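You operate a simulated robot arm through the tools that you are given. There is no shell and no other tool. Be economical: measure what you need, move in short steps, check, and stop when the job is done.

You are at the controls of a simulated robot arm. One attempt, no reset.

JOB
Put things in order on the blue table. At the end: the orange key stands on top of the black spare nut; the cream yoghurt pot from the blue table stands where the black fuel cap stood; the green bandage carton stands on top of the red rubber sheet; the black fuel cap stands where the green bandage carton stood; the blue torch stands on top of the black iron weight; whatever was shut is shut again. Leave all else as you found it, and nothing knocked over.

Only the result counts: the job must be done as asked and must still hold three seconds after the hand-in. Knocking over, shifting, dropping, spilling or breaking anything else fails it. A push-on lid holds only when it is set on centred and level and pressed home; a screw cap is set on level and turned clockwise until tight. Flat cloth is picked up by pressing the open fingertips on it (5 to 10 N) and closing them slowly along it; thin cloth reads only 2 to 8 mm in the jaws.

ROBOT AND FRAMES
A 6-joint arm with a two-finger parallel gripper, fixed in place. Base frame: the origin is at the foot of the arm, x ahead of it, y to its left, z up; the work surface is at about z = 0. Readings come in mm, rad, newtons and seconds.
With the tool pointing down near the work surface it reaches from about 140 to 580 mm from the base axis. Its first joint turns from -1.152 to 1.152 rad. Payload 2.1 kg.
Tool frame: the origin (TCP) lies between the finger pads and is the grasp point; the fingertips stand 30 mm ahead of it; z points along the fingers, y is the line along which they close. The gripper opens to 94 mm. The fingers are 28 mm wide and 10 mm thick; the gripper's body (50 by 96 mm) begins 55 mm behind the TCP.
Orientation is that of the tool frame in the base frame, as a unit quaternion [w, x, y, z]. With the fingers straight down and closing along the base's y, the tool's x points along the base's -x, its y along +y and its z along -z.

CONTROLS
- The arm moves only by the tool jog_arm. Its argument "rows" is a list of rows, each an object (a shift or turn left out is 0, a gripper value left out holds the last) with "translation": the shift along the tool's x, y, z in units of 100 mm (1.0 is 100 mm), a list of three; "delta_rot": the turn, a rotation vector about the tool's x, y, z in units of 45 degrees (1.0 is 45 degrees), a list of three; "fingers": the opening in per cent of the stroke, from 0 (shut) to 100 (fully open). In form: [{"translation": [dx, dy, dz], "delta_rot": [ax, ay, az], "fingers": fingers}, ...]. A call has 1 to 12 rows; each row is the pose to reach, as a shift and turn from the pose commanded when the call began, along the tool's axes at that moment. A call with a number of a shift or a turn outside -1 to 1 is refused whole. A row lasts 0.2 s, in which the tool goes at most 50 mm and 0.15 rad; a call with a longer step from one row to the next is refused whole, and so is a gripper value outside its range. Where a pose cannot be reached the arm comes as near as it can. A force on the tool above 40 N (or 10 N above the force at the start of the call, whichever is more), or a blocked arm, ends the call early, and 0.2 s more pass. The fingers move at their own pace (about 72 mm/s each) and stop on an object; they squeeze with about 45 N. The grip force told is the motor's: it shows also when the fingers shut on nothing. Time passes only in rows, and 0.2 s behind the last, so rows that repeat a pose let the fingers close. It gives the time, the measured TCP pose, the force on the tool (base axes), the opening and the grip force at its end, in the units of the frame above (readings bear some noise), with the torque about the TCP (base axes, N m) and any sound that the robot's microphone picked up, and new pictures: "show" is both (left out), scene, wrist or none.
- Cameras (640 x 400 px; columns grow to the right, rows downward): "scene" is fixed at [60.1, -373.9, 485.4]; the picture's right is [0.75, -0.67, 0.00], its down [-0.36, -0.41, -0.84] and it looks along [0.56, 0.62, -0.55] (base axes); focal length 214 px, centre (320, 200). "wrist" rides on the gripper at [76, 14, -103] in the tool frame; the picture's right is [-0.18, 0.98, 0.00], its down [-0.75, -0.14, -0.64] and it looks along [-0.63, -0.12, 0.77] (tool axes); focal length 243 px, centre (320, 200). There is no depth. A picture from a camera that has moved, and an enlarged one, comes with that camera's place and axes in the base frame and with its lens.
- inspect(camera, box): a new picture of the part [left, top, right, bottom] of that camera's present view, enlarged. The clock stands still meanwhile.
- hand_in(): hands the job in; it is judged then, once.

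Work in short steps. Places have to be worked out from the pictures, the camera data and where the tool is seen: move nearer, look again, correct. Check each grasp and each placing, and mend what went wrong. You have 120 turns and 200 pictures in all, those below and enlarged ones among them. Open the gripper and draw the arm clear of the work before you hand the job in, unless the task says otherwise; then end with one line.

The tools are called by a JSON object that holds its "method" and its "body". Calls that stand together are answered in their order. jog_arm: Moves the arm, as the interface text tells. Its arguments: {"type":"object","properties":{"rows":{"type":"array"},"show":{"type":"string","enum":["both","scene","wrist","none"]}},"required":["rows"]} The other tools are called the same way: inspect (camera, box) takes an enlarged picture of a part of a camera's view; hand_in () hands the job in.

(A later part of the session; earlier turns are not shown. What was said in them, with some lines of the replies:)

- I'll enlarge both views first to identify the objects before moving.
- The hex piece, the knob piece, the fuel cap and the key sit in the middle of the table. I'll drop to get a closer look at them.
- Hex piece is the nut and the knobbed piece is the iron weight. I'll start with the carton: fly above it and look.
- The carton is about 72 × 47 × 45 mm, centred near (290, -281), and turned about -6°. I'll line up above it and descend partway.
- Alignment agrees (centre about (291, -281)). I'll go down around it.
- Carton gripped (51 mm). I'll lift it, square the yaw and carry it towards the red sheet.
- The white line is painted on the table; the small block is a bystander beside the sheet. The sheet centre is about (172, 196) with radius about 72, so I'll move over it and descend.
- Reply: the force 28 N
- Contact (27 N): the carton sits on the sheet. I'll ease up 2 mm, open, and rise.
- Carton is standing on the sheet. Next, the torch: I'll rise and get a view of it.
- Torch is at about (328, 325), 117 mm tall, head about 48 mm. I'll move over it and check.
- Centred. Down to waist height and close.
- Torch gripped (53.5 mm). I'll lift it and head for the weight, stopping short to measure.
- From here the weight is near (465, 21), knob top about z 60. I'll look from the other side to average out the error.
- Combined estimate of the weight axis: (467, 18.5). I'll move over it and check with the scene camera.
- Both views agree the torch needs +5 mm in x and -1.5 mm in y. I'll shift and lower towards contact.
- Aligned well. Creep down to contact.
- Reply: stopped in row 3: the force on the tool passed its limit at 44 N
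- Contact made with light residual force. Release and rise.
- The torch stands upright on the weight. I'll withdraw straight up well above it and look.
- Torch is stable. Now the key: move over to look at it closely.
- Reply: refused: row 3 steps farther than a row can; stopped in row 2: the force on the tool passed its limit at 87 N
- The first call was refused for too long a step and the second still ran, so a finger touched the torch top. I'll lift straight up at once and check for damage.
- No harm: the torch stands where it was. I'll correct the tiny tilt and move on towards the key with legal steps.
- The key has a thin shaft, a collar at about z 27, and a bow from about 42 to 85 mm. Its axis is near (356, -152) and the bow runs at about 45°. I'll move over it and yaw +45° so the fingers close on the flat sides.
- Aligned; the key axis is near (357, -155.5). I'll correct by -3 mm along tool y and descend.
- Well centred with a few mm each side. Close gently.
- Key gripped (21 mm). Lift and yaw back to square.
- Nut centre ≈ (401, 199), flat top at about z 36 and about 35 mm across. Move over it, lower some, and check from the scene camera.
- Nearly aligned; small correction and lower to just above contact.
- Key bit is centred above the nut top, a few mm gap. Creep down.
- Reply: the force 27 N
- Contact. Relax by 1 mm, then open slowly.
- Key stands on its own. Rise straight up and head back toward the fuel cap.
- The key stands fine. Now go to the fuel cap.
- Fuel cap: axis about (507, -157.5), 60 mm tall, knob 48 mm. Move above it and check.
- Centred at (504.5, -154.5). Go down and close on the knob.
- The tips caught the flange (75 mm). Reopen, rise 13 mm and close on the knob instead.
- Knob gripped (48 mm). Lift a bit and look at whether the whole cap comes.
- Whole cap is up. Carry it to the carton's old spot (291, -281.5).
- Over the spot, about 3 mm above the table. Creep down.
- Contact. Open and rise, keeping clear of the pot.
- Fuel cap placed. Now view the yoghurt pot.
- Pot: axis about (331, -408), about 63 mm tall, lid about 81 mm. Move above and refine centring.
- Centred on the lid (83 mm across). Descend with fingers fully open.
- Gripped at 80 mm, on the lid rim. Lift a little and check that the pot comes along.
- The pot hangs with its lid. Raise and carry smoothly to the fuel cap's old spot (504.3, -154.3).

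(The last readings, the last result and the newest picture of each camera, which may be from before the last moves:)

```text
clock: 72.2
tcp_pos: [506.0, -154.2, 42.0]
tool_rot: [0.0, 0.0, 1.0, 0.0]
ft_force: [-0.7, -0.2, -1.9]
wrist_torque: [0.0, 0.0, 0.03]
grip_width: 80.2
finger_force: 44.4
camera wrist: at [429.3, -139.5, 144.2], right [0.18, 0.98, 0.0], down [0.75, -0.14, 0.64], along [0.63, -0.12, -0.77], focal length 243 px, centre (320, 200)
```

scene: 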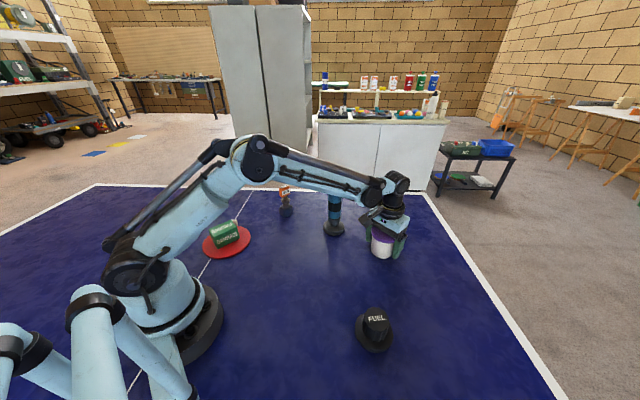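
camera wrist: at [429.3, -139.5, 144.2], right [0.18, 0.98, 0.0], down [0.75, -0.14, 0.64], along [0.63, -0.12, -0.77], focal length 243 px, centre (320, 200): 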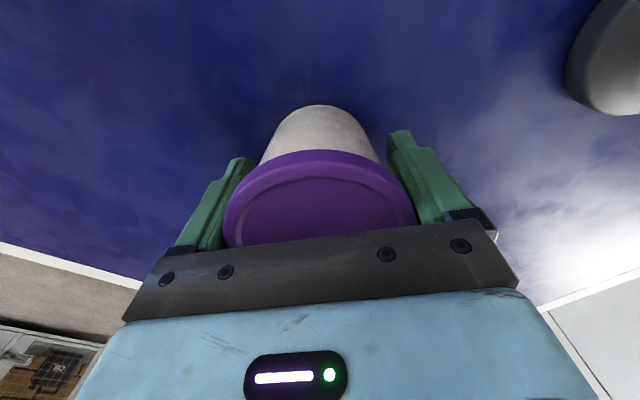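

Just above the table. Creep down to contact.

{"method": "jog_arm", "body": {"rows": [{"translation": [0, 0, 0.01]}, {"translation": [0, 0, 0.02]}, {"translation": [0, 0, 0.03]}, {"translation": [0, 0, 0.035]}], "show": "none"}}

```text
clock: 73.2
tcp_pos: [504.3, -155.2, 39.5]
tool_rot: [0.0, 0.0, 1.0, 0.0]
ft_force: [-2.9, 0.1, 34.1]
wrist_torque: [-0.08, -0.03, 0.06]
grip_width: 80.2
finger_force: 45.3
```

Firm contact. Relax, open fully, and rise.

{"method": "jog_arm", "body": {"rows": [{"translation": [0, 0, -0.01]}, {"translation": [0, 0, -0.01], "fingers": 90}, {"translation": [0, 0, -0.01], "fingers": 100}, {"translation": [0, 0, -0.01], "fingers": 100}, {"translation": [0, 0, -0.2]}, {"translation": [0, 0, -0.5]}, {"translation": [0, 0, -0.9]}, {"translation": [0, 0, -0.9]}], "show": "wrist"}}

{"method": "inspect", "body": {"camera": "scene", "box": [330, 200, 430, 270]}}

```text
clock: 75.0
tcp_pos: [505.9, -154.5, 129.2]
tool_rot: [0.0, 0.0, 1.0, 0.001]
ft_force: [-0.3, -0.1, -0.3]
wrist_torque: [0.01, 0.02, 0.01]
grip_width: 94.1
finger_force: 0.0
camera wrist: at [429.3, -140.7, 231.3], right [0.18, 0.98, 0.0], down [0.75, -0.14, 0.64], along [0.63, -0.12, -0.77], focal length 243 px, centre (320, 200)
```

wrist: 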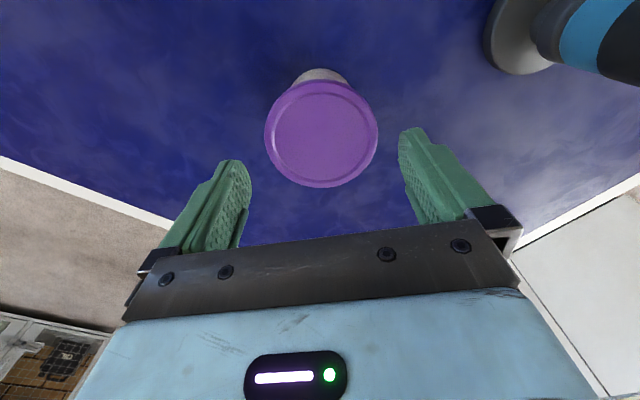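

```text
5.71 times, centred on (380, 235) of scene
camera zoom: at [60.1, -373.9, 485.4], right [0.75, -0.67, 0.0], down [-0.36, -0.41, -0.84], along [0.56, 0.62, -0.55], focal length 1226 px, centre (-23, 0)
```

zoom: 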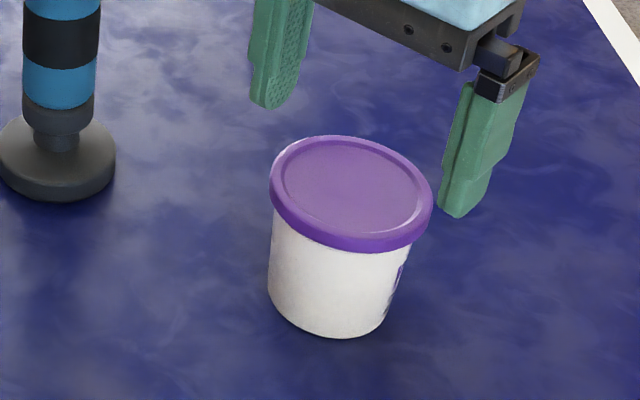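

Pot in place with its lid on and level. Draw the arm clear and check the whole scene.

{"method": "jog_arm", "body": {"rows": [{"translation": [0, 0, -0.4]}, {"translation": [0, 0, -0.8]}, {"translation": [0.2, 0, -1.0]}, {"translation": [0.6, -0.1, -1.0]}, {"translation": [1.0, -0.2, -1.0]}, {"translation": [1.0, -0.2, -1.0]}], "show": "both"}}

{"method": "inspect", "body": {"camera": "scene", "box": [190, 170, 350, 270]}}

```text
clock: 76.4
tcp_pos: [404.8, -174.2, 228.9]
tool_rot: [-0.001, 0.001, 1.0, 0.0]
ft_force: [0.8, -0.9, -0.2]
wrist_torque: [0.01, -0.01, -0.03]
grip_width: 93.8
finger_force: 0.1
camera wrist: at [328.6, -159.7, 331.1], right [0.18, 0.98, 0.0], down [0.75, -0.14, 0.64], along [0.63, -0.12, -0.77], focal length 243 px, centre (320, 200)
```

scene: 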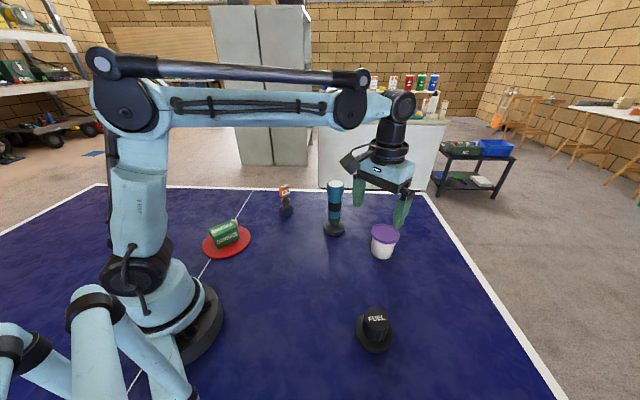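
wrist: 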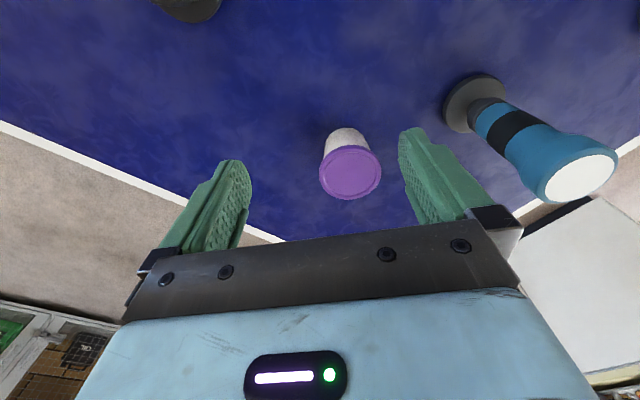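

```text
4.00 times, centred on (270, 220) of scene
camera zoom: at [60.1, -373.9, 485.4], right [0.75, -0.67, 0.0], down [-0.36, -0.41, -0.84], along [0.56, 0.62, -0.55], focal length 858 px, centre (520, 120)
```

zoom: 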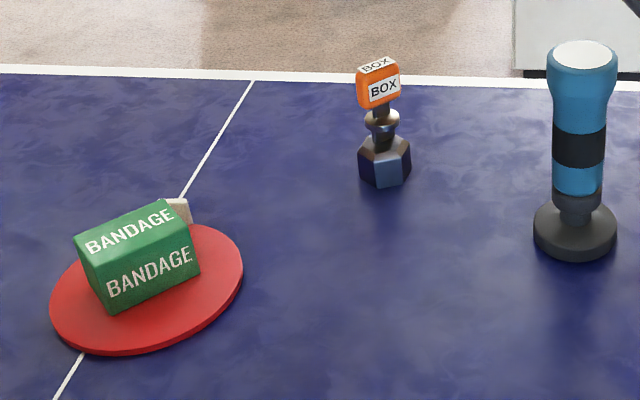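

Every item is in place and upright, the bystander block hasn't moved, and the gripper is open and clear. I'll hand in.

{"method": "hand_in", "body": {}}

```text
The job is handed in.
```

I've handed the job in with all five placements done: key on the nut, pot where the fuel cap stood, carton on the rubber sheet, fuel cap where the carton stood, and torch on the weight; the pot's lid stayed on, and nothing was knocked over, though a finger briefly pressed the torch top without shifting it.
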